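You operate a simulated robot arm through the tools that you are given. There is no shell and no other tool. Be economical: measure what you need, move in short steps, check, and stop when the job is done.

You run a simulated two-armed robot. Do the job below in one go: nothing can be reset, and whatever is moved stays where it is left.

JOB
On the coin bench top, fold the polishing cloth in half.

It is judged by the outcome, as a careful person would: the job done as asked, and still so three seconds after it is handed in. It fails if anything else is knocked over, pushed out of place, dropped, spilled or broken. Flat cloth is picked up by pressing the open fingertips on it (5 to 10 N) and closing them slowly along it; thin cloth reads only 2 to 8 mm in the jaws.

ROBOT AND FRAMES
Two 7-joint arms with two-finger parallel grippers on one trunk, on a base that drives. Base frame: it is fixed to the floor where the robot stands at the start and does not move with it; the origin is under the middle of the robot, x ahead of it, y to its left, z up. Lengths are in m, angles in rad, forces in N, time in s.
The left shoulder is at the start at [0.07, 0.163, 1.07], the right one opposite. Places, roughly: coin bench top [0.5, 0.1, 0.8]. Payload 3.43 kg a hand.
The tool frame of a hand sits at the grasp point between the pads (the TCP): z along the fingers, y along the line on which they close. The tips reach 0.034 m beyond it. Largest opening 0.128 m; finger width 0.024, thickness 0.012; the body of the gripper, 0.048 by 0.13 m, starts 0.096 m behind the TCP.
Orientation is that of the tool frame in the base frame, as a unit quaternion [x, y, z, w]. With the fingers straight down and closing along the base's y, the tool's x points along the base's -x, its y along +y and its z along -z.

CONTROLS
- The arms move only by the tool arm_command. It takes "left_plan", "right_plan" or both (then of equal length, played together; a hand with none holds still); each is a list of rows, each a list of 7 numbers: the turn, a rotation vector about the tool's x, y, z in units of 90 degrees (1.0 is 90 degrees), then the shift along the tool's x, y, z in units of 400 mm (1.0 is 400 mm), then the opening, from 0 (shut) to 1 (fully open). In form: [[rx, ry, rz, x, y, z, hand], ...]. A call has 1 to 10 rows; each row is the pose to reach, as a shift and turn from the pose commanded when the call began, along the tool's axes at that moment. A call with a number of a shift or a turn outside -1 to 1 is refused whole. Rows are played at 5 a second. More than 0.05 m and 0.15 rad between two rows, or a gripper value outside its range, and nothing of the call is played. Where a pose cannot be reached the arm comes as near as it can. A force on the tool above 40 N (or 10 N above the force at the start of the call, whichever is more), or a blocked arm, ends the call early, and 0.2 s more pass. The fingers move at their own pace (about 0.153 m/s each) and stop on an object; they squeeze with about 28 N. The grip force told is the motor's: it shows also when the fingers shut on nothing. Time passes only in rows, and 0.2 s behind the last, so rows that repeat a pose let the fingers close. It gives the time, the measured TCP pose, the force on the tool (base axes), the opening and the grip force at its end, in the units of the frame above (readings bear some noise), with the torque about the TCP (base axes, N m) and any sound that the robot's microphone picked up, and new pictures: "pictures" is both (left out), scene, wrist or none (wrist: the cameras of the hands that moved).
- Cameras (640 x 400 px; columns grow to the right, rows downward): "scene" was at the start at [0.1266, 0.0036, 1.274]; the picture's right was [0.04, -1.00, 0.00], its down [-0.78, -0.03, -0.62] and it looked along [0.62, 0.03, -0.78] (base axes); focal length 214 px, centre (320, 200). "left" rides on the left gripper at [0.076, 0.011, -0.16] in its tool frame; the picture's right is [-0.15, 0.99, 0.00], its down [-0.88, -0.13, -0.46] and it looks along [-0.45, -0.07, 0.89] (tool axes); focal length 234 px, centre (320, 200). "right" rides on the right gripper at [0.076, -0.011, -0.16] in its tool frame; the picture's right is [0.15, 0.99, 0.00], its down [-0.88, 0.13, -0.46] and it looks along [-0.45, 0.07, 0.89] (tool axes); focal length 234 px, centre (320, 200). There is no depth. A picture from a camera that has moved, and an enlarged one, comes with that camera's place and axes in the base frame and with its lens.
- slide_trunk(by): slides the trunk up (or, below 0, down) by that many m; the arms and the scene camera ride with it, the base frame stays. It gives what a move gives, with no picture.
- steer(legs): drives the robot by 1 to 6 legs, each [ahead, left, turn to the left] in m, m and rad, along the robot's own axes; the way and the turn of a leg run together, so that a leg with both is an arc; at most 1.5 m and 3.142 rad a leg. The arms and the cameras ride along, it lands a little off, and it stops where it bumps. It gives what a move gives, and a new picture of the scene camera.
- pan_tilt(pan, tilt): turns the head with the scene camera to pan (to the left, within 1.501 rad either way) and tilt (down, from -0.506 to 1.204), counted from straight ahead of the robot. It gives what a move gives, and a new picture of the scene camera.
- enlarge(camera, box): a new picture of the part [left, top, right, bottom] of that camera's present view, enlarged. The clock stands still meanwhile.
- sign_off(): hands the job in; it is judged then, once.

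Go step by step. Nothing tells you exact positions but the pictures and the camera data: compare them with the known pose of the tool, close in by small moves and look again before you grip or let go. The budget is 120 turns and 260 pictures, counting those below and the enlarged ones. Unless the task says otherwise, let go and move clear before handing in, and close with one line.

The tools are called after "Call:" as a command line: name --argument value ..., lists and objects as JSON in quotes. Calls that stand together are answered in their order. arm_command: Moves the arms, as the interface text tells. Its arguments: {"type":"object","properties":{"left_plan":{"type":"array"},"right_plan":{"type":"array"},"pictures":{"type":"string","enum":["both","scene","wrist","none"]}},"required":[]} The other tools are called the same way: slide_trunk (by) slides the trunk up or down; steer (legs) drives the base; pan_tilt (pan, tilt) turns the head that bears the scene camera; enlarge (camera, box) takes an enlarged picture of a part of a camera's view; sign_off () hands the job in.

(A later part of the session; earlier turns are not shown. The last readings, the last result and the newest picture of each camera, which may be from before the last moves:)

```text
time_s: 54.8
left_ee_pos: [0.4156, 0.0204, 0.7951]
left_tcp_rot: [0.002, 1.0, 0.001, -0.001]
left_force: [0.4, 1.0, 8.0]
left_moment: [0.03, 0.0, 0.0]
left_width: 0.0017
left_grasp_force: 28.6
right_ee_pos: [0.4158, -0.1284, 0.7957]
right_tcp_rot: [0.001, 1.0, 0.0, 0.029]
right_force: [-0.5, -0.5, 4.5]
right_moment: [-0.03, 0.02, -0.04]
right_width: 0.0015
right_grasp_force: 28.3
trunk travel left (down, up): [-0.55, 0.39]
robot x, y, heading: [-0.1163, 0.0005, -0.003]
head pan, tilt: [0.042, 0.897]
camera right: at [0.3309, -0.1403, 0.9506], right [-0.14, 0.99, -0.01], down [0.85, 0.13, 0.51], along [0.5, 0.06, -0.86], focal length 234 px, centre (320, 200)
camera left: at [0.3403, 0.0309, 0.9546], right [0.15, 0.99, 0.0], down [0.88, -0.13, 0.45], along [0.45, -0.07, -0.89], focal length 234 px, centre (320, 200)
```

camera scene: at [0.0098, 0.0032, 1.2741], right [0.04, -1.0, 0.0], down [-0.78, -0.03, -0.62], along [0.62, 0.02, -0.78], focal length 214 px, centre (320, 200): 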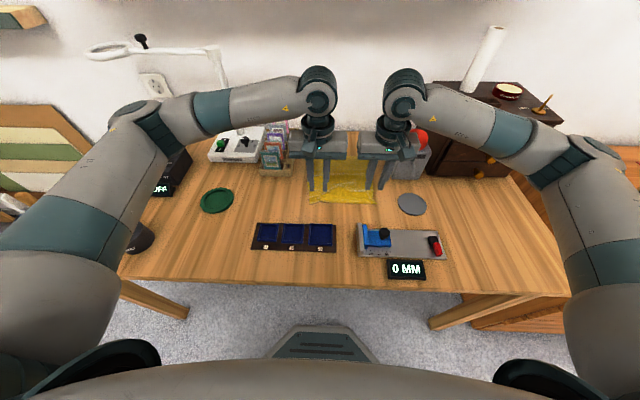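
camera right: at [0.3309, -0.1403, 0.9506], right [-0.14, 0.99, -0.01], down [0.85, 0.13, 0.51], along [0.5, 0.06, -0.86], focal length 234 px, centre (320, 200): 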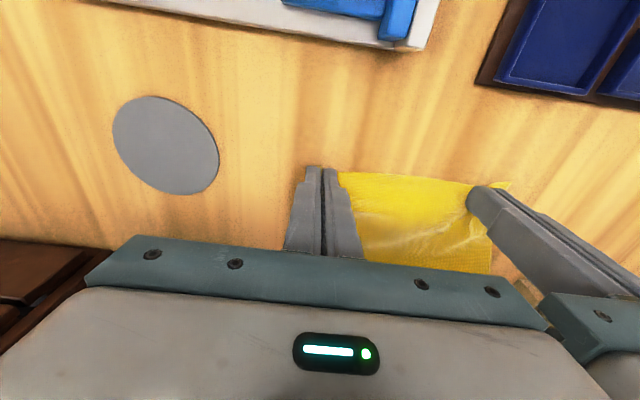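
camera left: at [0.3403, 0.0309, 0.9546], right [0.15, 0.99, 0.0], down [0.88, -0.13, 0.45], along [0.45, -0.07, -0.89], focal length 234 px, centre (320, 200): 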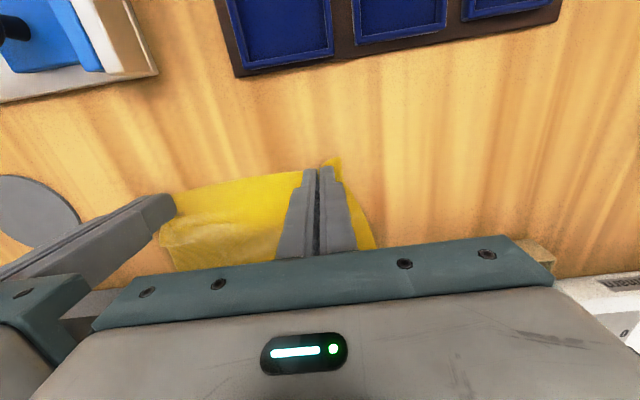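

Both pinches are now right at the edge. I'll make the first half of the swing.

Call:
arm_command --left_plan '[[0, 0, 0, -0.011, 0, -0.095, 0.0], [0, 0, 0, -0.054, 0, -0.17, 0.0], [0, 0, 0, -0.131, 0, -0.225, 0.0], [0, 0, 0, -0.219, 0, -0.245, 0.0], [0, 0, 0, -0.299, 0, -0.2375, 0.0]]' --right_plan '[[0, 0, 0, -0.017, 0, -0.095, 0.0], [0, 0, 0, -0.064, 0, -0.17, 0.0], [0, 0, 0, -0.145, 0, -0.225, 0.0], [0, 0, 0, -0.2335, 0, -0.245, 0.0], [0, 0, 0, -0.313, 0, -0.2375, 0.0]]' --pictures "wrist"

Call:
enlarge --camera "scene" --box '[280, 110, 410, 210]'

```text
time_s: 56.0
left_ee_pos: [0.5369, 0.0209, 0.8877]
left_tcp_rot: [0.002, 1.0, 0.0, -0.005]
left_force: [-0.1, -1.2, -1.1]
left_moment: [-0.02, -0.02, 0.01]
left_width: 0.0014
left_grasp_force: 28.5
right_ee_pos: [0.5365, -0.1258, 0.8991]
right_tcp_rot: [0.002, 1.0, -0.001, 0.029]
right_force: [0.9, 0.9, -0.8]
right_moment: [0.0, 0.04, 0.01]
right_width: 0.001
right_grasp_force: 28.3
trunk travel left (down, up): [-0.55, 0.39]
robot x, y, heading: [-0.1152, 0.0017, -0.004]
head pan, tilt: [0.042, 0.897]
camera right: at [0.452, -0.1365, 1.0535], right [-0.14, 0.99, -0.01], down [0.85, 0.13, 0.5], along [0.5, 0.06, -0.86], focal length 234 px, centre (320, 200)
camera left: at [0.4621, 0.0325, 1.0479], right [0.15, 0.99, 0.0], down [0.88, -0.13, 0.45], along [0.44, -0.07, -0.89], focal length 234 px, centre (320, 200)
```

right: 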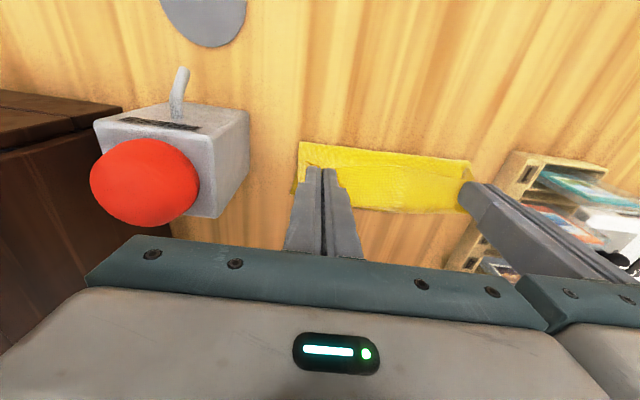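
left: 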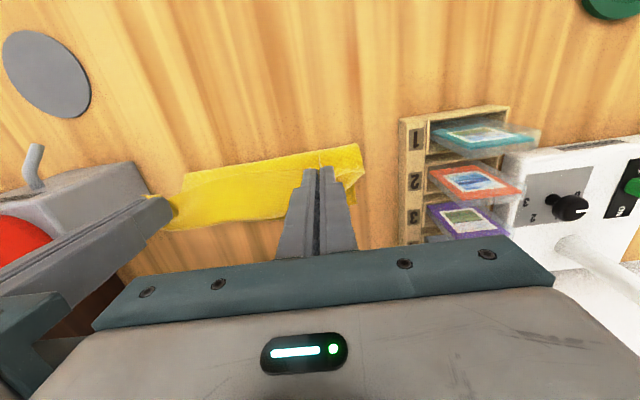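

```text
4.00 times, centred on (345, 160) of scene
camera zoom: at [0.011, 0.0035, 1.2738], right [0.04, -1.0, 0.0], down [-0.78, -0.03, -0.62], along [0.62, 0.02, -0.78], focal length 858 px, centre (220, 360)
```

zoom: 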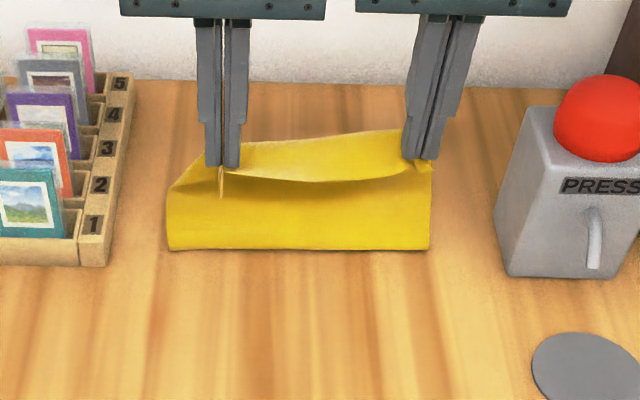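

I see the cause: the cloth leaves the fingers forward, so a flap always curls back when the hands fold away from me. Folding the far edge toward me lets the hands tilt with the fold, so I'll lay the near edge flat again first.

Call:
arm_command --left_plan '[[0, 0, 0, 0.0825, 0, -0.0075, 0.0], [0, 0, 0, 0.17, 0, 0.0125, 0.0], [0, 0, 0, 0.2475, 0, 0.0675, 0.0], [0, 0, 0, 0.29, 0, 0.1425, 0.0], [0, 0, 0, 0.31, 0, 0.205, 0.0], [0, 0, 0, 0.325, 0, 0.22, 0.0], [0, 0, 0, 0.325, 0, 0.22, 0.0]]' --right_plan '[[0, 0, 0, 0.0825, 0, -0.0075, 0.0], [0, 0, 0, 0.171, 0, 0.0125, 0.0], [0, 0, 0, 0.251, 0, 0.075, 0.0], [0, 0, 0, 0.2975, 0, 0.155, 0.0], [0, 0, 0, 0.32, 0, 0.225, 0.0], [0, 0, 0, 0.338, 0, 0.247, 0.0], [0, 0, 0, 0.338, 0, 0.247, 0.0]]' --pictures "none"

Call:
enlarge --camera "scene" --box '[280, 110, 410, 210]'

```text
time_s: 57.6
left_ee_pos: [0.4052, 0.0222, 0.804]
left_tcp_rot: [0.002, 1.0, 0.0, -0.003]
left_force: [0.8, -0.6, 0.2]
left_moment: [0.02, -0.02, 0.02]
left_width: 0.0018
left_grasp_force: 27.8
right_ee_pos: [0.4068, -0.1293, 0.795]
right_tcp_rot: [0.002, 0.999, 0.001, 0.033]
right_force: [6.6, -1.1, 32.5]
right_moment: [-0.13, -0.06, 0.04]
right_width: 0.0008
right_grasp_force: 28.3
trunk travel left (down, up): [-0.55, 0.39]
robot x, y, heading: [-0.1184, 0.0014, -0.007]
head pan, tilt: [0.042, 0.897]
```

```text
4.00 times, centred on (345, 160) of scene
camera zoom: at [0.0076, 0.0039, 1.2748], right [0.04, -1.0, 0.0], down [-0.78, -0.03, -0.62], along [0.62, 0.02, -0.78], focal length 858 px, centre (220, 360)
```

zoom: 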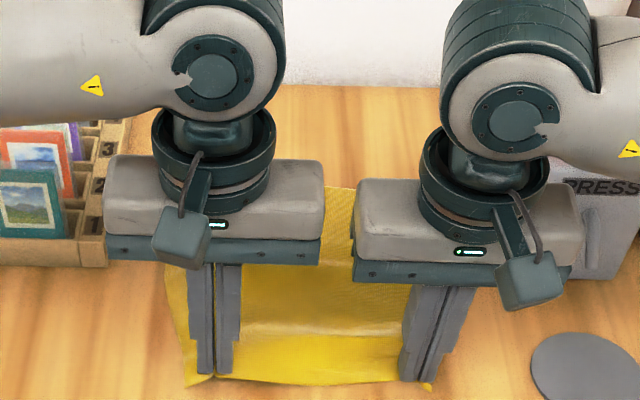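

Flat again. I'll ease the right's pressure, let go and lift clear.

Call:
arm_command --left_plan '[[0, 0, 0, 0.005, 0.01, 0.01, 0.0], [0, 0, 0, 0.005, 0.015, 0.01, 0.0], [0, 0, 0, 0.005, 0.015, 0.01, 0.06], [0, 0, 0, 0.005, 0.015, 0.01, 0.12], [0, 0, 0, 0.005, 0.015, 0.0, 0.16], [0, 0, 0, 0.005, 0.015, -0.05, 0.19], [0, 0, 0, 0.005, 0.015, -0.15, 0.19], [0, 0, 0, -0.05, 0.015, -0.25, 0.19], [0, 0, 0, -0.15, 0.015, -0.28, 0.19], [0, 0, 0, -0.25, 0.015, -0.28, 0.19]]' --right_plan '[[0, 0, 0, 0.005, -0.01, -0.01, 0.0], [0, 0, 0, 0.005, -0.015, -0.01, 0.0], [0, 0, 0, 0.005, -0.015, -0.01, 0.06], [0, 0, 0, 0.005, -0.015, -0.01, 0.12], [0, 0, 0, 0.005, -0.015, -0.02, 0.16], [0, 0, 0, 0.005, -0.015, -0.07, 0.19], [0, 0, 0, 0.005, -0.015, -0.17, 0.19], [0, 0, 0, -0.05, -0.015, -0.27, 0.19], [0, 0, 0, -0.15, -0.015, -0.3, 0.19], [0, 0, 0, -0.25, -0.015, -0.3, 0.19]]' --pictures "both"

Call:
enlarge --camera "scene" --box '[280, 110, 410, 210]'

```text
time_s: 59.8
left_ee_pos: [0.5095, 0.0264, 0.9157]
left_tcp_rot: [0.001, 1.0, 0.001, -0.003]
left_force: [0.8, 0.2, -0.1]
left_moment: [0.0, 0.02, -0.01]
left_width: 0.0243
left_grasp_force: 0.1
right_ee_pos: [0.5047, -0.1356, 0.9144]
right_tcp_rot: [0.002, 1.0, 0.0, 0.029]
right_force: [0.1, -0.9, 0.5]
right_moment: [0.03, -0.01, 0.03]
right_width: 0.0245
right_grasp_force: 0.1
trunk travel left (down, up): [-0.55, 0.39]
robot x, y, heading: [-0.1156, -0.0011, -0.002]
head pan, tilt: [0.042, 0.897]
camera scene: at [0.0108, 0.0038, 1.2739], right [0.04, -1.0, 0.0], down [-0.78, -0.03, -0.62], along [0.62, 0.02, -0.78], focal length 214 px, centre (320, 200)
camera right: at [0.4184, -0.1464, 1.0689], right [-0.14, 0.99, -0.01], down [0.85, 0.13, 0.51], along [0.5, 0.07, -0.86], focal length 234 px, centre (320, 200)
camera left: at [0.4348, 0.0376, 1.0767], right [0.15, 0.99, 0.0], down [0.88, -0.13, 0.45], along [0.45, -0.07, -0.89], focal length 234 px, centre (320, 200)
```

scene: 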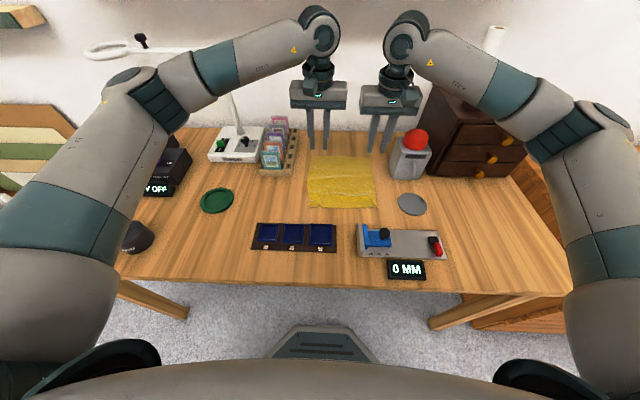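
right: 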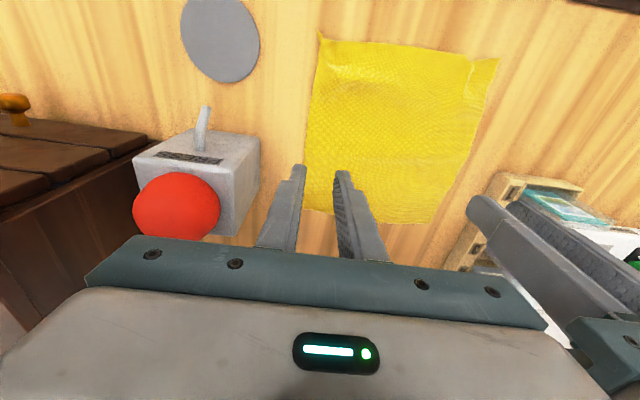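
left: 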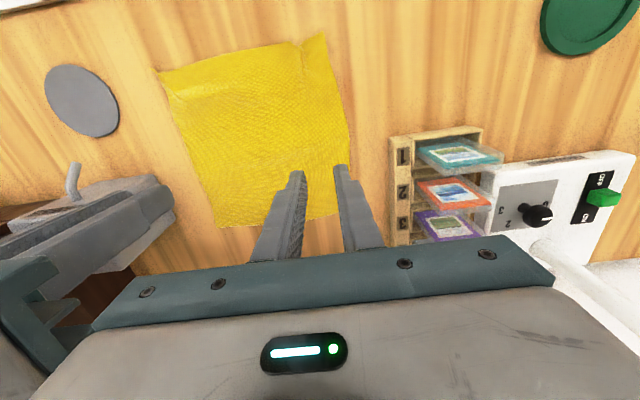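

```text
4.00 times, centred on (345, 160) of scene
camera zoom: at [0.0108, 0.0038, 1.2739], right [0.04, -1.0, 0.0], down [-0.78, -0.03, -0.62], along [0.62, 0.02, -0.78], focal length 858 px, centre (220, 360)
```

zoom: 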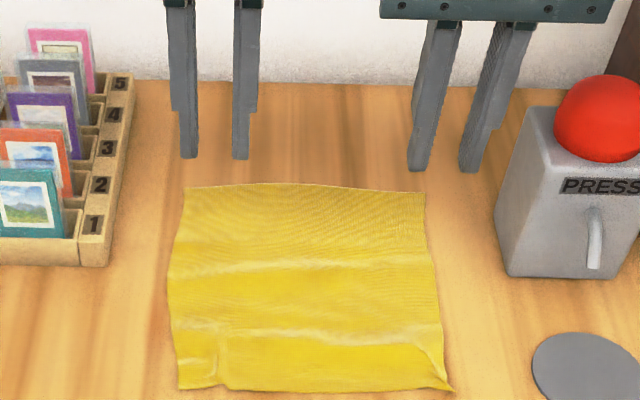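

The cloth is flat: far corners at about (0.613, 0.054) and (0.613, −0.158), near edge about 0.39. I'll move the hands over the far edge and down.

Call:
arm_command --left_plan '[[0, 0, 0, -0.07, 0, 0.02, 0.19], [0, 0, 0, -0.15, 0, 0.07, 0.19], [0, 0, 0, -0.22, 0, 0.14, 0.19], [0, 0, 0, -0.244, 0, 0.214, 0.19]]' --right_plan '[[0, 0, 0, -0.07, 0.0065, 0.02, 0.19], [0, 0, 0, -0.15, 0.0065, 0.07, 0.19], [0, 0, 0, -0.22, 0.0065, 0.14, 0.19], [0, 0, 0, -0.2425, 0.0065, 0.21, 0.19]]' --pictures "wrist"

Call:
enlarge --camera "scene" --box '[280, 110, 410, 210]'

```text
time_s: 60.8
left_ee_pos: [0.6035, 0.0259, 0.8273]
left_tcp_rot: [0.001, 1.0, 0.001, -0.002]
left_force: [0.0, -0.3, -0.4]
left_moment: [-0.03, 0.04, 0.0]
left_width: 0.0242
left_grasp_force: 0.0
right_ee_pos: [0.603, -0.1339, 0.838]
right_tcp_rot: [0.002, 1.0, -0.001, 0.029]
right_force: [0.7, 0.1, -0.3]
right_moment: [0.0, 0.01, 0.02]
right_width: 0.0243
right_grasp_force: 0.0
trunk travel left (down, up): [-0.55, 0.39]
robot x, y, heading: [-0.1188, -0.0021, -0.001]
head pan, tilt: [0.042, 0.897]
camera right: at [0.5181, -0.1441, 0.9935], right [-0.14, 0.99, -0.01], down [0.85, 0.13, 0.51], along [0.5, 0.07, -0.86], focal length 234 px, centre (320, 200)
camera left: at [0.5284, 0.0372, 0.9868], right [0.15, 0.99, 0.0], down [0.88, -0.13, 0.45], along [0.45, -0.07, -0.89], focal length 234 px, centre (320, 200)
```

right: 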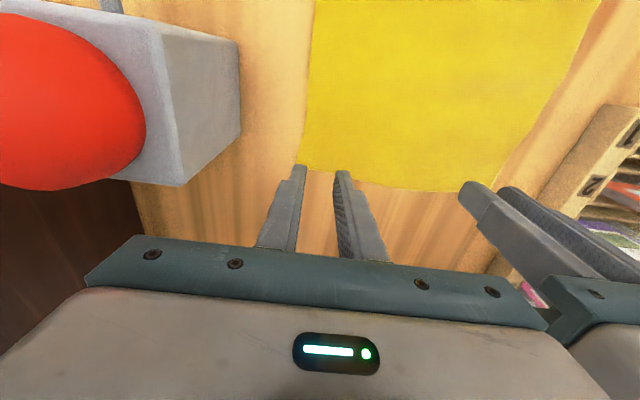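
left: 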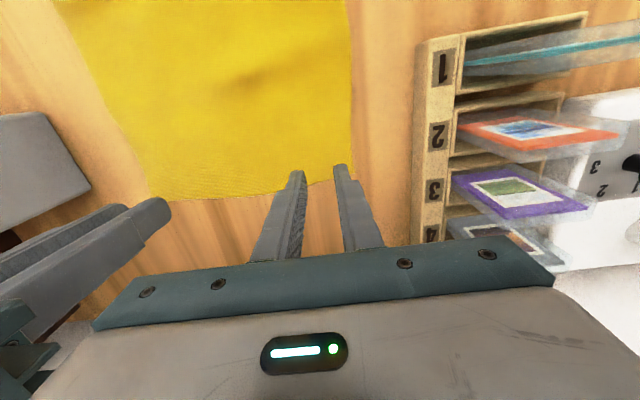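

```text
4.00 times, centred on (345, 160) of scene
camera zoom: at [0.0107, 0.0033, 1.274], right [0.04, -1.0, 0.0], down [-0.78, -0.03, -0.62], along [0.62, 0.02, -0.78], focal length 858 px, centre (220, 360)
```

zoom: 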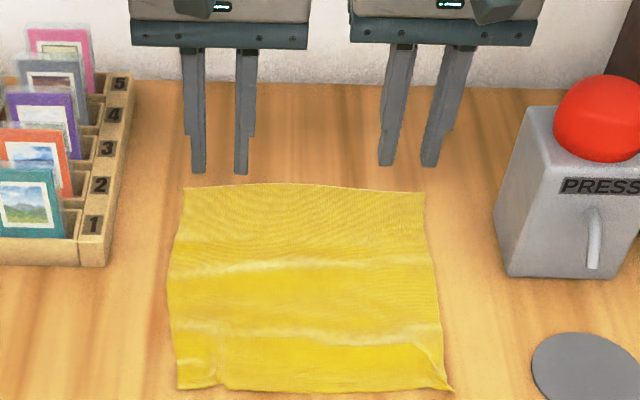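

The far edge is at x≈0.612 on the right and 0.618 on the left. I'll align the fingertips with it and lower to contact.

Call:
arm_command --left_plan '[[0, 0, 0, -0.016, 0, 0.03, 0.19], [0, 0, 0, -0.016, 0, 0.055, 0.19], [0, 0, 0, -0.016, 0, 0.068, 0.19], [0, 0, 0, -0.016, 0, 0.076, 0.19]]' --right_plan '[[0, 0, 0, 0.002, 0.0075, 0.04, 0.19], [0, 0, 0, 0.004, 0.0075, 0.075, 0.19], [0, 0, 0, 0.004, 0.0075, 0.092, 0.19], [0, 0, 0, 0.004, 0.0075, 0.1, 0.19]]' --pictures "wrist"

```text
time_s: 61.8
left_ee_pos: [0.609, 0.0253, 0.7972]
left_tcp_rot: [0.002, 1.0, 0.0, -0.002]
left_force: [0.1, 0.2, 0.2]
left_moment: [0.03, -0.03, -0.01]
left_width: 0.0243
left_grasp_force: 0.0
right_ee_pos: [0.6034, -0.1289, 0.797]
right_tcp_rot: [0.002, 1.0, 0.0, 0.029]
right_force: [0.6, -0.7, -0.5]
right_moment: [0.02, -0.02, 0.0]
right_width: 0.0244
right_grasp_force: 0.0
trunk travel left (down, up): [-0.55, 0.39]
robot x, y, heading: [-0.117, -0.0036, -0.007]
head pan, tilt: [0.042, 0.897]
camera right: at [0.5178, -0.141, 0.9526], right [-0.14, 0.99, -0.01], down [0.85, 0.13, 0.51], along [0.5, 0.06, -0.86], focal length 234 px, centre (320, 200)
camera left: at [0.5344, 0.0375, 0.9559], right [0.15, 0.99, 0.0], down [0.88, -0.13, 0.45], along [0.45, -0.07, -0.89], focal length 234 px, centre (320, 200)
```

right: 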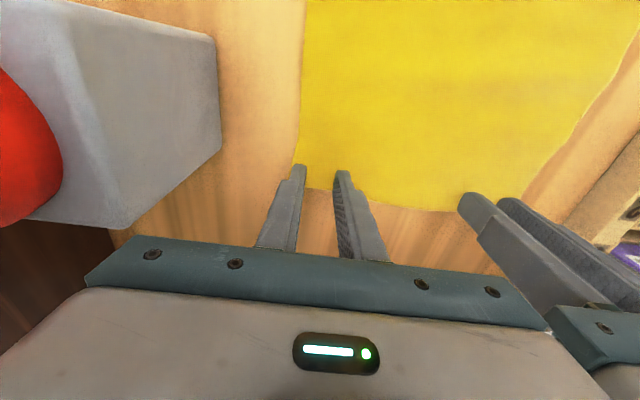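
left: 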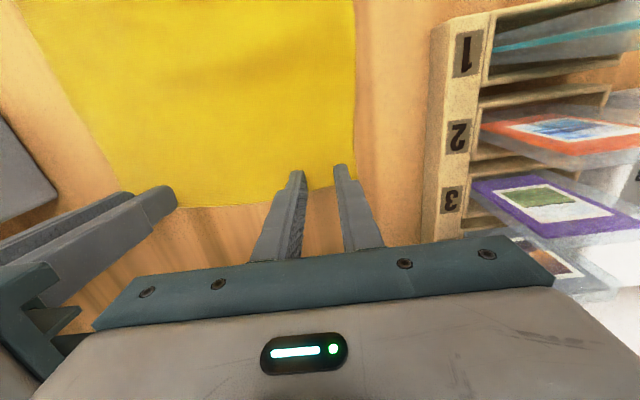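

Call:
arm_command --left_plan '[[0, 0, 0, 0, 0, 0.003, 0.19], [0, 0, 0, 0, 0, 0.005, 0.19]]' --right_plan '[[0, 0, 0, 0, 0, 0.003, 0.19], [0, 0, 0, 0, 0, 0.005, 0.19]]' --pictures "none"

```text
time_s: 62.4
left_ee_pos: [0.6092, 0.0249, 0.7945]
left_tcp_rot: [0.002, 1.0, 0.001, -0.002]
left_force: [-0.2, 0.7, 5.2]
left_moment: [0.04, -0.01, -0.02]
left_width: 0.0243
left_grasp_force: 0.1
right_ee_pos: [0.6011, -0.131, 0.7967]
right_tcp_rot: [0.002, 1.0, 0.0, 0.03]
right_force: [0.5, -0.4, 0.8]
right_moment: [-0.02, 0.0, 0.01]
right_width: 0.0241
right_grasp_force: 0.1
trunk travel left (down, up): [-0.55, 0.39]
robot x, y, heading: [-0.1205, 0.0023, -0.006]
head pan, tilt: [0.042, 0.897]
```

Left is at 5 N and the right is just short of contact. I'll lower the right slightly and close both slowly.

Call:
arm_command --left_plan '[[0, 0, 0, 0, 0, 0.0005, 0.19], [0, 0, 0, 0, 0, 0.0005, 0.17], [0, 0, 0, 0, 0, 0.0005, 0.14], [0, 0, 0, 0, 0, 0.0005, 0.11], [0, 0, 0, 0, 0, 0.0005, 0.08], [0, 0, 0, 0, 0, 0.0005, 0.05], [0, 0, 0, 0, 0, 0.0005, 0.02], [0, 0, 0, 0, 0, 0.0005, 0.0], [0, 0, 0, 0, 0, 0.0005, 0.0]]' --right_plan '[[0, 0, 0, 0, 0, 0.003, 0.19], [0, 0, 0, 0, 0, 0.003, 0.17], [0, 0, 0, 0, 0, 0.003, 0.14], [0, 0, 0, 0, 0, 0.003, 0.11], [0, 0, 0, 0, 0, 0.003, 0.08], [0, 0, 0, 0, 0, 0.003, 0.05], [0, 0, 0, 0, 0, 0.003, 0.02], [0, 0, 0, 0, 0, 0.003, 0.0], [0, 0, 0, 0, 0, 0.003, 0.0]]' --pictures "wrist"

```text
time_s: 64.4
left_ee_pos: [0.6076, 0.0254, 0.7963]
left_tcp_rot: [0.002, 1.0, 0.0, -0.002]
left_force: [0.4, -0.7, 3.6]
left_moment: [0.0, -0.03, 0.0]
left_width: 0.002
left_grasp_force: 28.0
right_ee_pos: [0.6012, -0.1305, 0.7957]
right_tcp_rot: [0.002, 1.0, 0.0, 0.029]
right_force: [0.6, -0.1, 9.4]
right_moment: [-0.05, 0.08, 0.0]
right_width: 0.0
right_grasp_force: 27.9
trunk travel left (down, up): [-0.55, 0.39]
robot x, y, heading: [-0.1148, -0.0036, -0.006]
head pan, tilt: [0.042, 0.897]
camera right: at [0.516, -0.1418, 0.9503], right [-0.14, 0.99, -0.01], down [0.85, 0.13, 0.51], along [0.5, 0.06, -0.86], focal length 234 px, centre (320, 200)
camera left: at [0.5332, 0.0369, 0.9546], right [0.15, 0.99, 0.0], down [0.88, -0.13, 0.45], along [0.45, -0.07, -0.89], focal length 234 px, centre (320, 200)
```

right: 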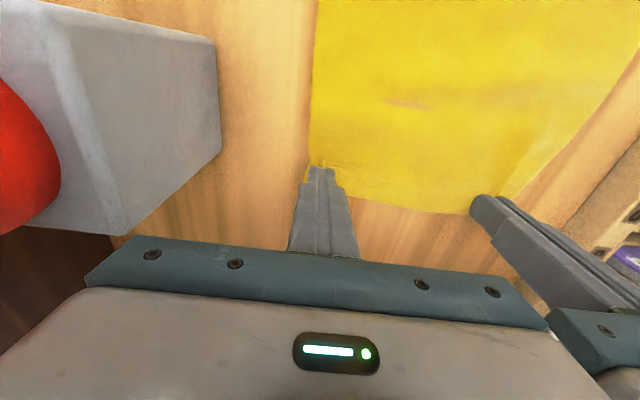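
left: 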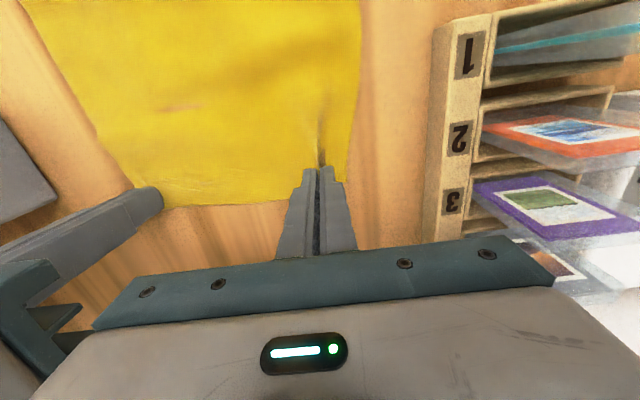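

The left holds 2 mm, but the right slid off near the corner. I'll reopen the right, shift it 8 mm inward and retry.

Call:
arm_command --right_plan '[[0, 0, 0, 0, 0, -0.02, 0.0], [0, 0, 0, 0.006, 0.01, -0.02, 0.15], [0, 0, 0, 0.006, 0.02, -0.02, 0.15], [0, 0, 0, 0.006, 0.02, -0.01, 0.15], [0, 0, 0, 0.006, 0.02, -0.004, 0.15], [0, 0, 0, 0.006, 0.02, -0.002, 0.15]]' --pictures "wrist"

```text
time_s: 65.8
left_ee_pos: [0.6087, 0.0263, 0.7956]
left_tcp_rot: [0.002, 1.0, 0.0, -0.002]
left_force: [-0.3, 0.3, 9.1]
left_moment: [0.03, -0.03, 0.0]
left_width: 0.002
left_grasp_force: 28.3
right_ee_pos: [0.6004, -0.122, 0.7967]
right_tcp_rot: [0.002, 1.0, 0.0, 0.03]
right_force: [0.5, -0.3, -0.6]
right_moment: [0.04, -0.03, -0.01]
right_width: 0.0193
right_grasp_force: 0.0
trunk travel left (down, up): [-0.55, 0.39]
robot x, y, heading: [-0.1159, -0.0006, -0.004]
head pan, tilt: [0.042, 0.897]
camera right: at [0.5151, -0.1335, 0.9511], right [-0.14, 0.99, -0.01], down [0.85, 0.13, 0.51], along [0.5, 0.06, -0.86], focal length 234 px, centre (320, 200)
```

right: 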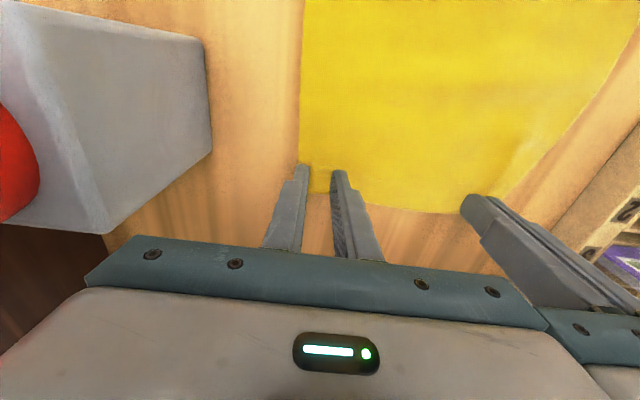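

Call:
arm_command --right_plan '[[0, 0, 0, 0, 0.015, -0.004, 0.125], [0, 0, 0, 0, 0.015, 0.001, 0.125], [0, 0, 0, 0, 0.015, 0.003, 0.125]]' --pictures "wrist"

```text
time_s: 66.6
left_ee_pos: [0.6076, 0.0252, 0.7945]
left_tcp_rot: [0.001, 1.0, 0.001, -0.002]
left_force: [-0.1, 0.5, 9.2]
left_moment: [-0.01, -0.05, 0.0]
left_width: 0.0017
left_grasp_force: 27.7
right_ee_pos: [0.6014, -0.1159, 0.7957]
right_tcp_rot: [0.002, 1.0, 0.001, 0.03]
right_force: [-0.6, -0.6, 1.2]
right_moment: [-0.03, 0.03, -0.01]
right_width: 0.0164
right_grasp_force: 0.0
trunk travel left (down, up): [-0.55, 0.39]
robot x, y, heading: [-0.1187, 0.0016, -0.002]
head pan, tilt: [0.042, 0.897]
camera right: at [0.5148, -0.1274, 0.9505], right [-0.14, 0.99, -0.01], down [0.85, 0.13, 0.51], along [0.5, 0.06, -0.86], focal length 234 px, centre (320, 200)
```

right: 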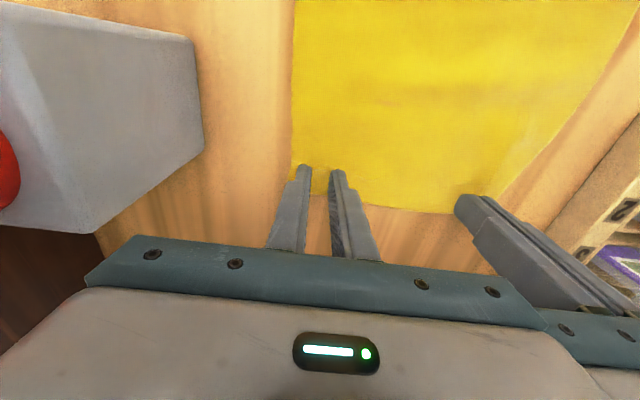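

Both right fingers are on the cloth now. I'll press lightly and close.

Call:
arm_command --right_plan '[[0, 0, 0, 0.006, 0, 0.0025, 0.125], [0, 0, 0, 0.006, 0, 0.0025, 0.11], [0, 0, 0, 0.006, 0, 0.0025, 0.09], [0, 0, 0, 0.006, 0, 0.0025, 0.07], [0, 0, 0, 0.006, 0, 0.0025, 0.05], [0, 0, 0, 0.006, 0, 0.0025, 0.03], [0, 0, 0, 0.006, 0, 0.0025, 0.01], [0, 0, 0, 0.006, 0, 0.0025, 0.0], [0, 0, 0, 0.006, 0, 0.0025, 0.0]]' --pictures "wrist"

```text
time_s: 68.6
left_ee_pos: [0.6076, 0.0272, 0.7944]
left_tcp_rot: [0.002, 1.0, 0.0, -0.002]
left_force: [0.1, 0.1, 0.9]
left_moment: [-0.03, -0.06, -0.01]
left_width: 0.0019
left_grasp_force: 28.3
right_ee_pos: [0.5984, -0.1156, 0.7952]
right_tcp_rot: [0.002, 1.0, -0.001, 0.031]
right_force: [1.4, 0.0, 16.4]
right_moment: [-0.07, 0.11, 0.02]
right_width: 0.0015
right_grasp_force: 27.9
trunk travel left (down, up): [-0.55, 0.39]
robot x, y, heading: [-0.1205, 0.0023, -0.005]
head pan, tilt: [0.042, 0.897]
camera right: at [0.5124, -0.1275, 0.9502], right [-0.14, 0.99, -0.01], down [0.85, 0.13, 0.51], along [0.5, 0.06, -0.86], focal length 234 px, centre (320, 200)
```

right: 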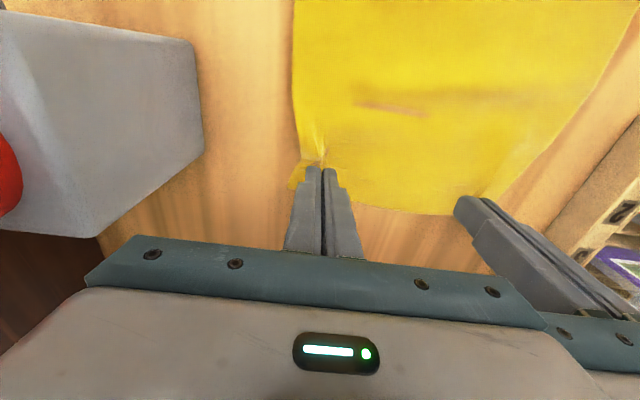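

Both hold. Now I'll swing the far edge toward me, tilting the fingers forward as it comes over; first the lift to past the top.

Call:
arm_command --left_plan '[[0, 0, 0, 0.019, 0, -0.099, 0.0], [0, -0.056, 0, 0.0775, 0, -0.179, 0.0], [0, -0.144, 0, 0.1625, 0, -0.234, 0.0], [0, -0.222, 0, 0.26, 0, -0.251, 0.0]]' --right_plan '[[0, 0, 0, 0.013, 0, -0.1, 0.0], [0, -0.05, 0, 0.064, 0, -0.183, 0.0], [0, -0.13, 0, 0.141, 0, -0.243, 0.0], [0, -0.2, 0, 0.2325, 0, -0.266, 0.0]]' --pictures "wrist"

Call:
enlarge --camera "scene" --box '[280, 110, 410, 210]'

```text
time_s: 69.6
left_ee_pos: [0.5031, 0.027, 0.8955]
left_tcp_rot: [0.002, 0.985, -0.001, 0.173]
left_force: [-0.9, 0.1, -0.1]
left_moment: [0.0, -0.02, -0.02]
left_width: 0.0017
left_grasp_force: 28.5
right_ee_pos: [0.5009, -0.117, 0.8954]
right_tcp_rot: [0.002, 0.982, 0.001, 0.186]
right_force: [0.1, -0.2, 0.9]
right_moment: [-0.01, -0.01, 0.0]
right_width: 0.0011
right_grasp_force: 28.3
trunk travel left (down, up): [-0.55, 0.39]
robot x, y, heading: [-0.1195, 0.0015, -0.0]
head pan, tilt: [0.042, 0.897]
camera right: at [0.3715, -0.1274, 1.0159], right [-0.13, 0.99, -0.05], down [0.65, 0.13, 0.75], along [0.75, 0.06, -0.66], focal length 234 px, centre (320, 200)
camera left: at [0.3788, 0.0384, 1.0194], right [0.14, 0.99, 0.05], down [0.67, -0.13, 0.73], along [0.73, -0.07, -0.68], focal length 234 px, centre (320, 200)
```

right: 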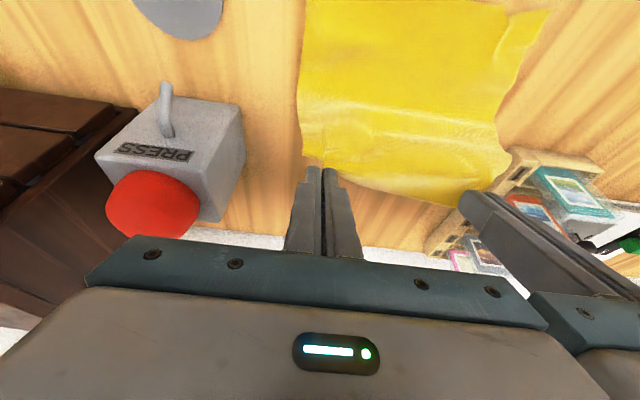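
left: 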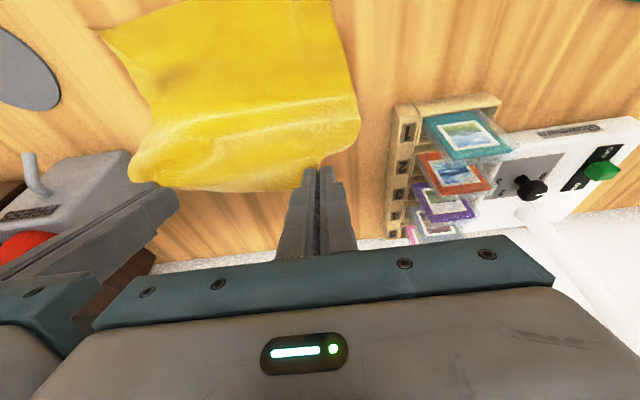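

```text
4.00 times, centred on (345, 160) of scene
camera zoom: at [0.0076, 0.0033, 1.2743], right [0.04, -1.0, 0.0], down [-0.78, -0.03, -0.62], along [0.62, 0.02, -0.78], focal length 858 px, centre (220, 360)
```

zoom: 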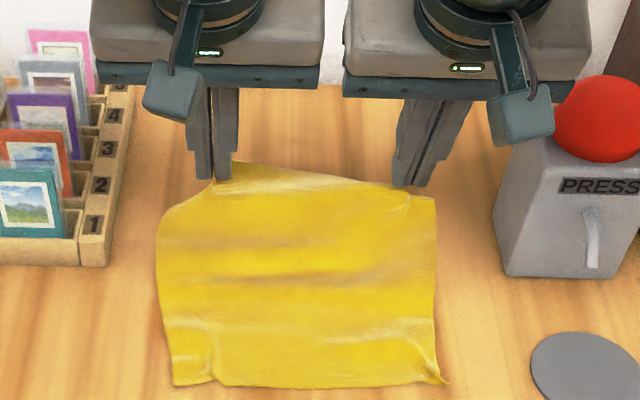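

The edge is over the top. I'll continue toward me and down with more tilt.

Call:
arm_command --left_plan '[[0, -0.078, 0, 0.0955, 0, -0.023, 0.0], [0, -0.156, 0, 0.1985, 0, -0.01, 0.0], [0, -0.222, 0, 0.294, 0, 0.037, 0.0]]' --right_plan '[[0, -0.072, 0, 0.09, 0, -0.023, 0.0], [0, -0.145, 0, 0.189, 0, -0.011, 0.0], [0, -0.207, 0, 0.282, 0, 0.0345, 0.0]]' --pictures "wrist"

Call:
enlarge --camera "scene" --box '[280, 110, 410, 210]'

```text
time_s: 70.4
left_ee_pos: [0.3965, 0.0272, 0.8412]
left_tcp_rot: [0.001, 0.94, -0.001, 0.341]
left_force: [-0.4, -1.1, -0.2]
left_moment: [-0.02, 0.01, -0.02]
left_width: 0.0017
left_grasp_force: 28.4
right_ee_pos: [0.397, -0.1188, 0.8424]
right_tcp_rot: [0.002, 0.94, 0.0, 0.342]
right_force: [-0.4, -0.4, 0.6]
right_moment: [-0.04, -0.03, -0.01]
right_width: 0.0012
right_grasp_force: 28.1
trunk travel left (down, up): [-0.55, 0.39]
robot x, y, heading: [-0.1164, 0.0014, -0.005]
head pan, tilt: [0.042, 0.897]
camera right: at [0.2362, -0.1297, 0.9163], right [-0.11, 0.99, -0.09], down [0.38, 0.13, 0.92], along [0.92, 0.06, -0.39], focal length 234 px, centre (320, 200)
camera left: at [0.2373, 0.039, 0.9149], right [0.12, 0.99, 0.09], down [0.38, -0.13, 0.91], along [0.92, -0.07, -0.4], focal length 234 px, centre (320, 200)
```

right: 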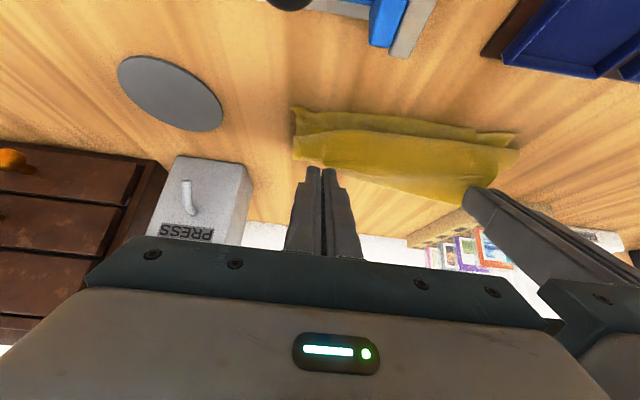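
left: 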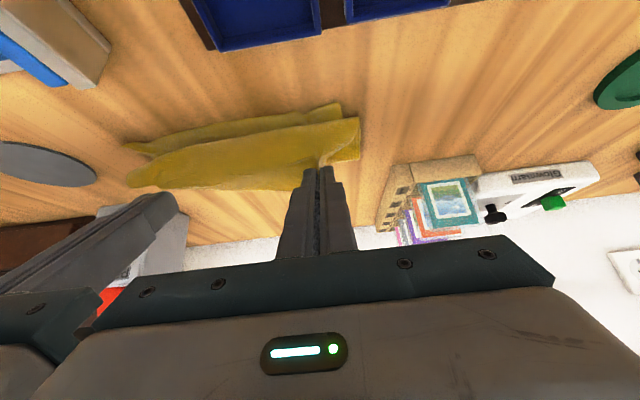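

```text
4.00 times, centred on (345, 160) of scene
camera zoom: at [0.0096, 0.0032, 1.2742], right [0.04, -1.0, 0.0], down [-0.78, -0.03, -0.62], along [0.62, 0.02, -0.78], focal length 858 px, centre (220, 360)
```

zoom: 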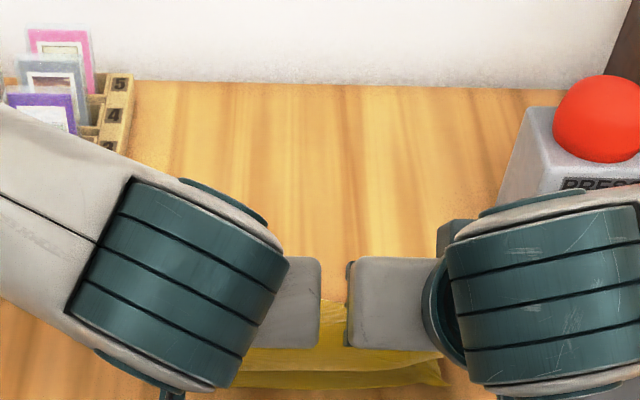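

Call:
enlarge --camera "left" --box '[100, 80, 400, 240]'

Call:
enlarge --camera "right" --box '[260, 80, 560, 240]'

```text
2.13 times, centred on (250, 160) of left
camera zoom: at [0.2373, 0.039, 0.9149], right [0.12, 0.99, 0.09], down [0.38, -0.13, 0.91], along [0.92, -0.07, -0.4], focal length 500 px, centre (469, 285)
```

zoom: 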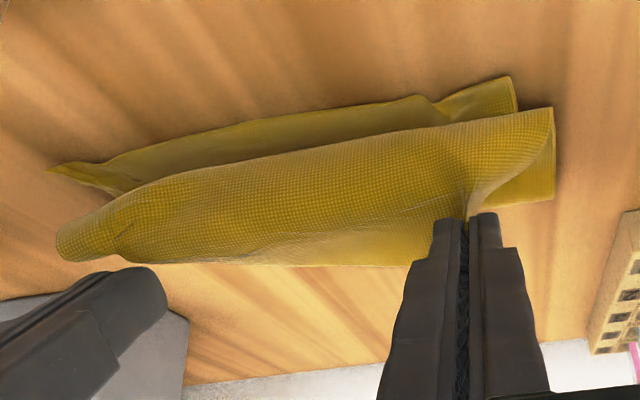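

```text
2.13 times, centred on (410, 160) of right
camera zoom: at [0.2362, -0.1297, 0.9163], right [-0.11, 0.99, -0.09], down [0.38, 0.13, 0.92], along [0.92, 0.06, -0.39], focal length 500 px, centre (128, 285)
```

zoom: 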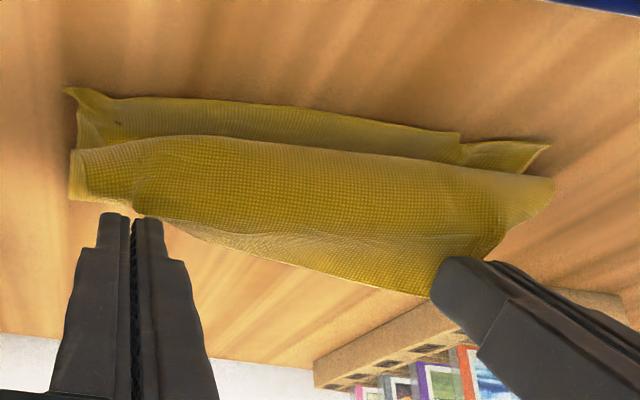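

The top sheet is curling back near my grip again and the crease peeled too close, near x 0.48. I'll move the edge back out to re-lay the bottom layer, then bring it over lower.

Call:
arm_command --left_plan '[[0, 0, 0, -0.103, 0, 0.021, 0.0], [0, 0, 0, -0.188, 0, 0.076, 0.0], [0, 0, 0, -0.2385, 0, 0.151, 0.0], [0, -0.05, 0, -0.27, 0, 0.18, 0.0]]' --right_plan '[[0, 0, 0, -0.103, 0, 0.021, 0.0], [0, 0, 0, -0.188, 0, 0.076, 0.0], [0, 0, 0, -0.2385, 0, 0.151, 0.0], [0, -0.05, 0, -0.27, 0, 0.18, 0.0]]' --pictures "none"

Call:
enlarge --camera "scene" --box '[280, 110, 410, 210]'

Call:
enlarge --camera "left" --box '[50, 0, 450, 240]'

```text
time_s: 71.4
left_ee_pos: [0.5275, 0.0264, 0.8541]
left_tcp_rot: [0.002, 0.926, -0.001, 0.377]
left_force: [0.4, -0.2, 0.1]
left_moment: [0.0, -0.01, 0.01]
left_width: 0.0015
left_grasp_force: 28.2
right_ee_pos: [0.5282, -0.1197, 0.8561]
right_tcp_rot: [0.002, 0.925, -0.001, 0.379]
right_force: [0.2, 0.9, 0.0]
right_moment: [-0.02, 0.02, 0.02]
right_width: 0.0009
right_grasp_force: 27.5
trunk travel left (down, up): [-0.55, 0.39]
robot x, y, heading: [-0.115, 0.0021, -0.007]
head pan, tilt: [0.042, 0.897]
```

```text
4.00 times, centred on (345, 160) of scene
camera zoom: at [0.0094, 0.0032, 1.2741], right [0.04, -1.0, 0.0], down [-0.78, -0.03, -0.62], along [0.62, 0.02, -0.78], focal length 858 px, centre (220, 360)
```

zoom: 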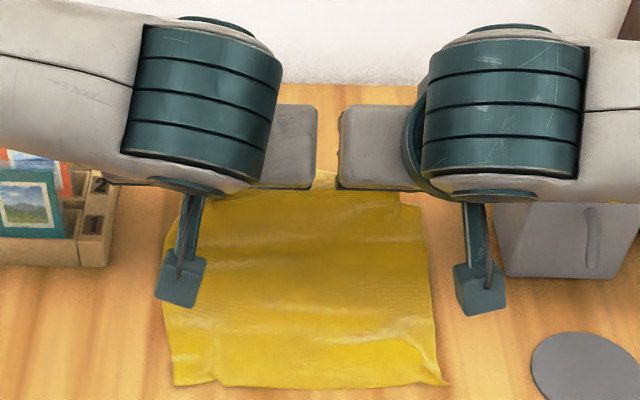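

```text
1.60 times, centred on (250, 120) of left
camera zoom: at [0.3624, 0.0376, 0.9152], right [0.11, 0.99, 0.1], down [0.31, -0.13, 0.94], along [0.94, -0.07, -0.32], focal length 375 px, centre (432, 328)
```

zoom: 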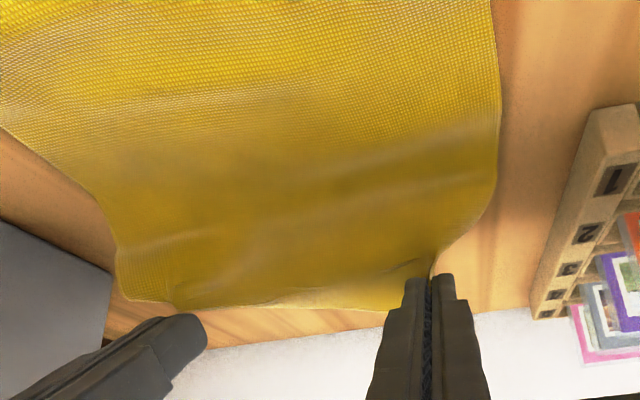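

The bottom layer is laid out again. I'll bring the edge over on a tighter, lower arc.

Call:
arm_command --left_plan '[[0, -0.067, 0, 0.039, 0, -0.0985, 0.0], [0, -0.067, 0, 0.1105, 0, -0.168, 0.0], [0, -0.067, 0, 0.205, 0, -0.196, 0.0], [0, -0.033, 0, 0.293, 0, -0.191, 0.0], [0, -0.011, 0, 0.351, 0, -0.1815, 0.0]]' --right_plan '[[0, -0.067, 0, 0.039, 0, -0.0985, 0.0], [0, -0.067, 0, 0.1105, 0, -0.168, 0.0], [0, -0.067, 0, 0.205, 0, -0.196, 0.0], [0, -0.033, 0, 0.293, 0, -0.191, 0.0], [0, -0.011, 0, 0.351, 0, -0.1815, 0.0]]' --pictures "none"

Call:
enlarge --camera "scene" --box '[280, 110, 410, 210]'

Call:
enlarge --camera "left" --box '[50, 0, 450, 240]'

Call:
enlarge --camera "right" --box '[200, 0, 600, 240]'

```text
time_s: 72.6
left_ee_pos: [0.3771, 0.0275, 0.8114]
left_tcp_rot: [0.002, 0.923, -0.001, 0.384]
left_force: [0.1, -0.7, 0.6]
left_moment: [0.02, -0.01, 0.03]
left_width: 0.0015
left_grasp_force: 28.0
right_ee_pos: [0.3869, -0.1103, 0.8072]
right_tcp_rot: [0.003, 0.923, -0.001, 0.386]
right_force: [-0.3, 0.4, 0.5]
right_moment: [0.02, 0.0, 0.0]
right_width: 0.0008
right_grasp_force: 28.3
right hand out of reach, approached as far as the arm can: row 4, 5
trunk travel left (down, up): [-0.55, 0.39]
robot x, y, heading: [-0.1173, 0.0033, -0.004]
head pan, tilt: [0.042, 0.897]
```

```text
4.00 times, centred on (345, 160) of scene
camera zoom: at [0.0096, 0.0028, 1.2741], right [0.04, -1.0, 0.0], down [-0.78, -0.03, -0.62], along [0.62, 0.02, -0.78], focal length 858 px, centre (220, 360)
```

zoom: 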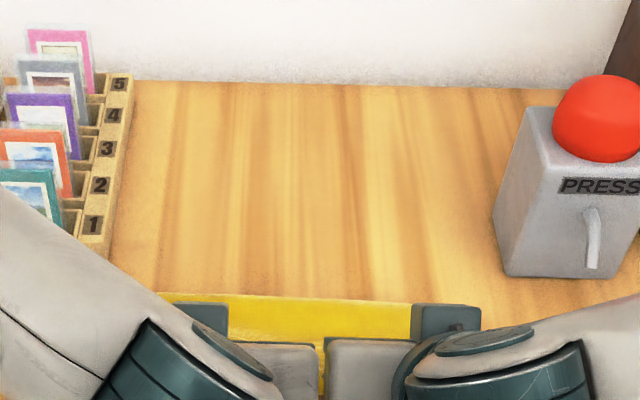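

```text
1.60 times, centred on (250, 120) of left
camera zoom: at [0.2107, 0.0375, 0.8703], right [0.11, 0.99, 0.1], down [0.3, -0.13, 0.95], along [0.95, -0.07, -0.31], focal length 375 px, centre (432, 328)
```

zoom: 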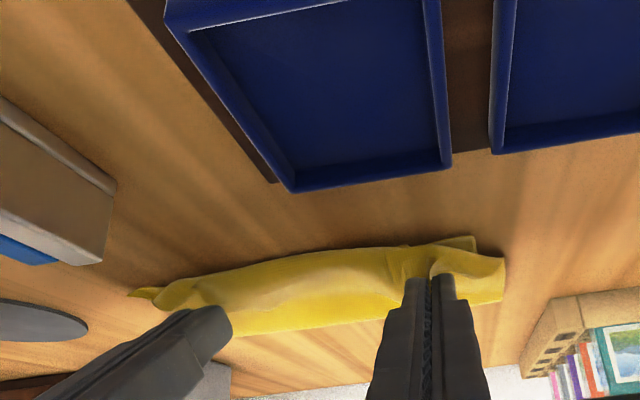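

```text
1.60 times, centred on (400, 120) of right
camera zoom: at [0.2191, -0.1207, 0.8645], right [-0.1, 0.99, -0.1], down [0.29, 0.13, 0.95], along [0.95, 0.06, -0.3], focal length 375 px, centre (192, 328)
```

zoom: 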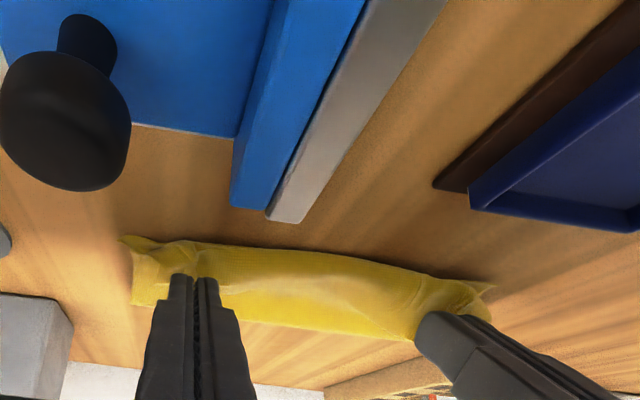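

The crease is now close to the middle and the edge is nearly above the near edge. I'll bring the pinches down and toward me until they lie on it, easing the right hand's tilt to stay within reach.

Call:
arm_command --left_plan '[[0, 0, 0, 0.01, 0, 0.003, 0.0], [0, 0, 0, 0.02, 0, 0.006, 0.0], [0, 0, 0, 0.03, 0, 0.009, 0.0], [0, 0, 0, 0.04, 0, 0.011, 0.0]]' --right_plan '[[0, 0.03, 0, 0.006, -0.005, 0, 0.0], [0, 0.06, 0, 0.012, -0.01, 0, 0.0], [0, 0.09, 0, 0.019, -0.015, 0, 0.0], [0, 0.11, 0, 0.026, -0.02, 0, 0.0]]' --pictures "none"

Call:
enlarge --camera "left" --box '[50, 0, 450, 240]'

Call:
enlarge --camera "right" --box '[200, 0, 600, 240]'

```text
time_s: 73.6
left_ee_pos: [0.3706, 0.0263, 0.7949]
left_tcp_rot: [0.001, 0.923, 0.0, 0.385]
left_force: [0.2, -0.8, 1.4]
left_moment: [-0.02, -0.03, 0.01]
left_width: 0.0018
left_grasp_force: 27.2
right_ee_pos: [0.3794, -0.1212, 0.7982]
right_tcp_rot: [0.002, 0.952, 0.0, 0.305]
right_force: [-0.2, 0.8, -0.4]
right_moment: [0.01, -0.01, 0.0]
right_width: 0.0012
right_grasp_force: 27.8
trunk travel left (down, up): [-0.55, 0.39]
robot x, y, heading: [-0.1157, 0.0038, -0.006]
head pan, tilt: [0.042, 0.897]
```

```text
1.60 times, centred on (250, 120) of left
camera zoom: at [0.2036, 0.038, 0.8527], right [0.11, 0.99, 0.1], down [0.3, -0.13, 0.95], along [0.95, -0.07, -0.31], focal length 375 px, centre (432, 328)
```

zoom: 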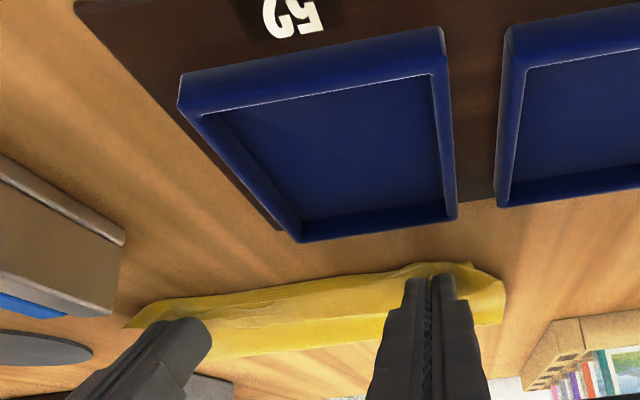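

```text
1.60 times, centred on (400, 120) of right
camera zoom: at [0.2242, -0.1314, 0.8842], right [-0.12, 0.99, -0.08], down [0.45, 0.13, 0.88], along [0.88, 0.06, -0.46], focal length 375 px, centre (192, 328)
```

zoom: 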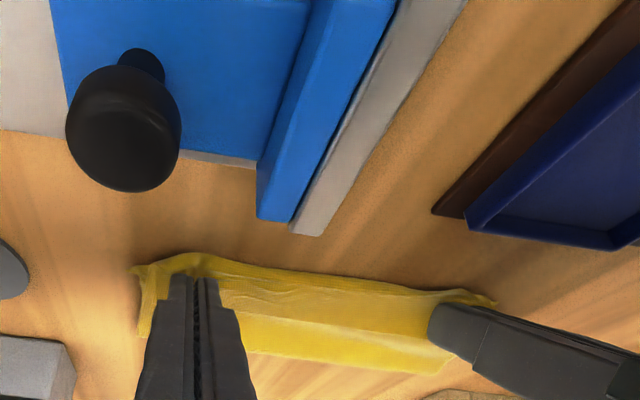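

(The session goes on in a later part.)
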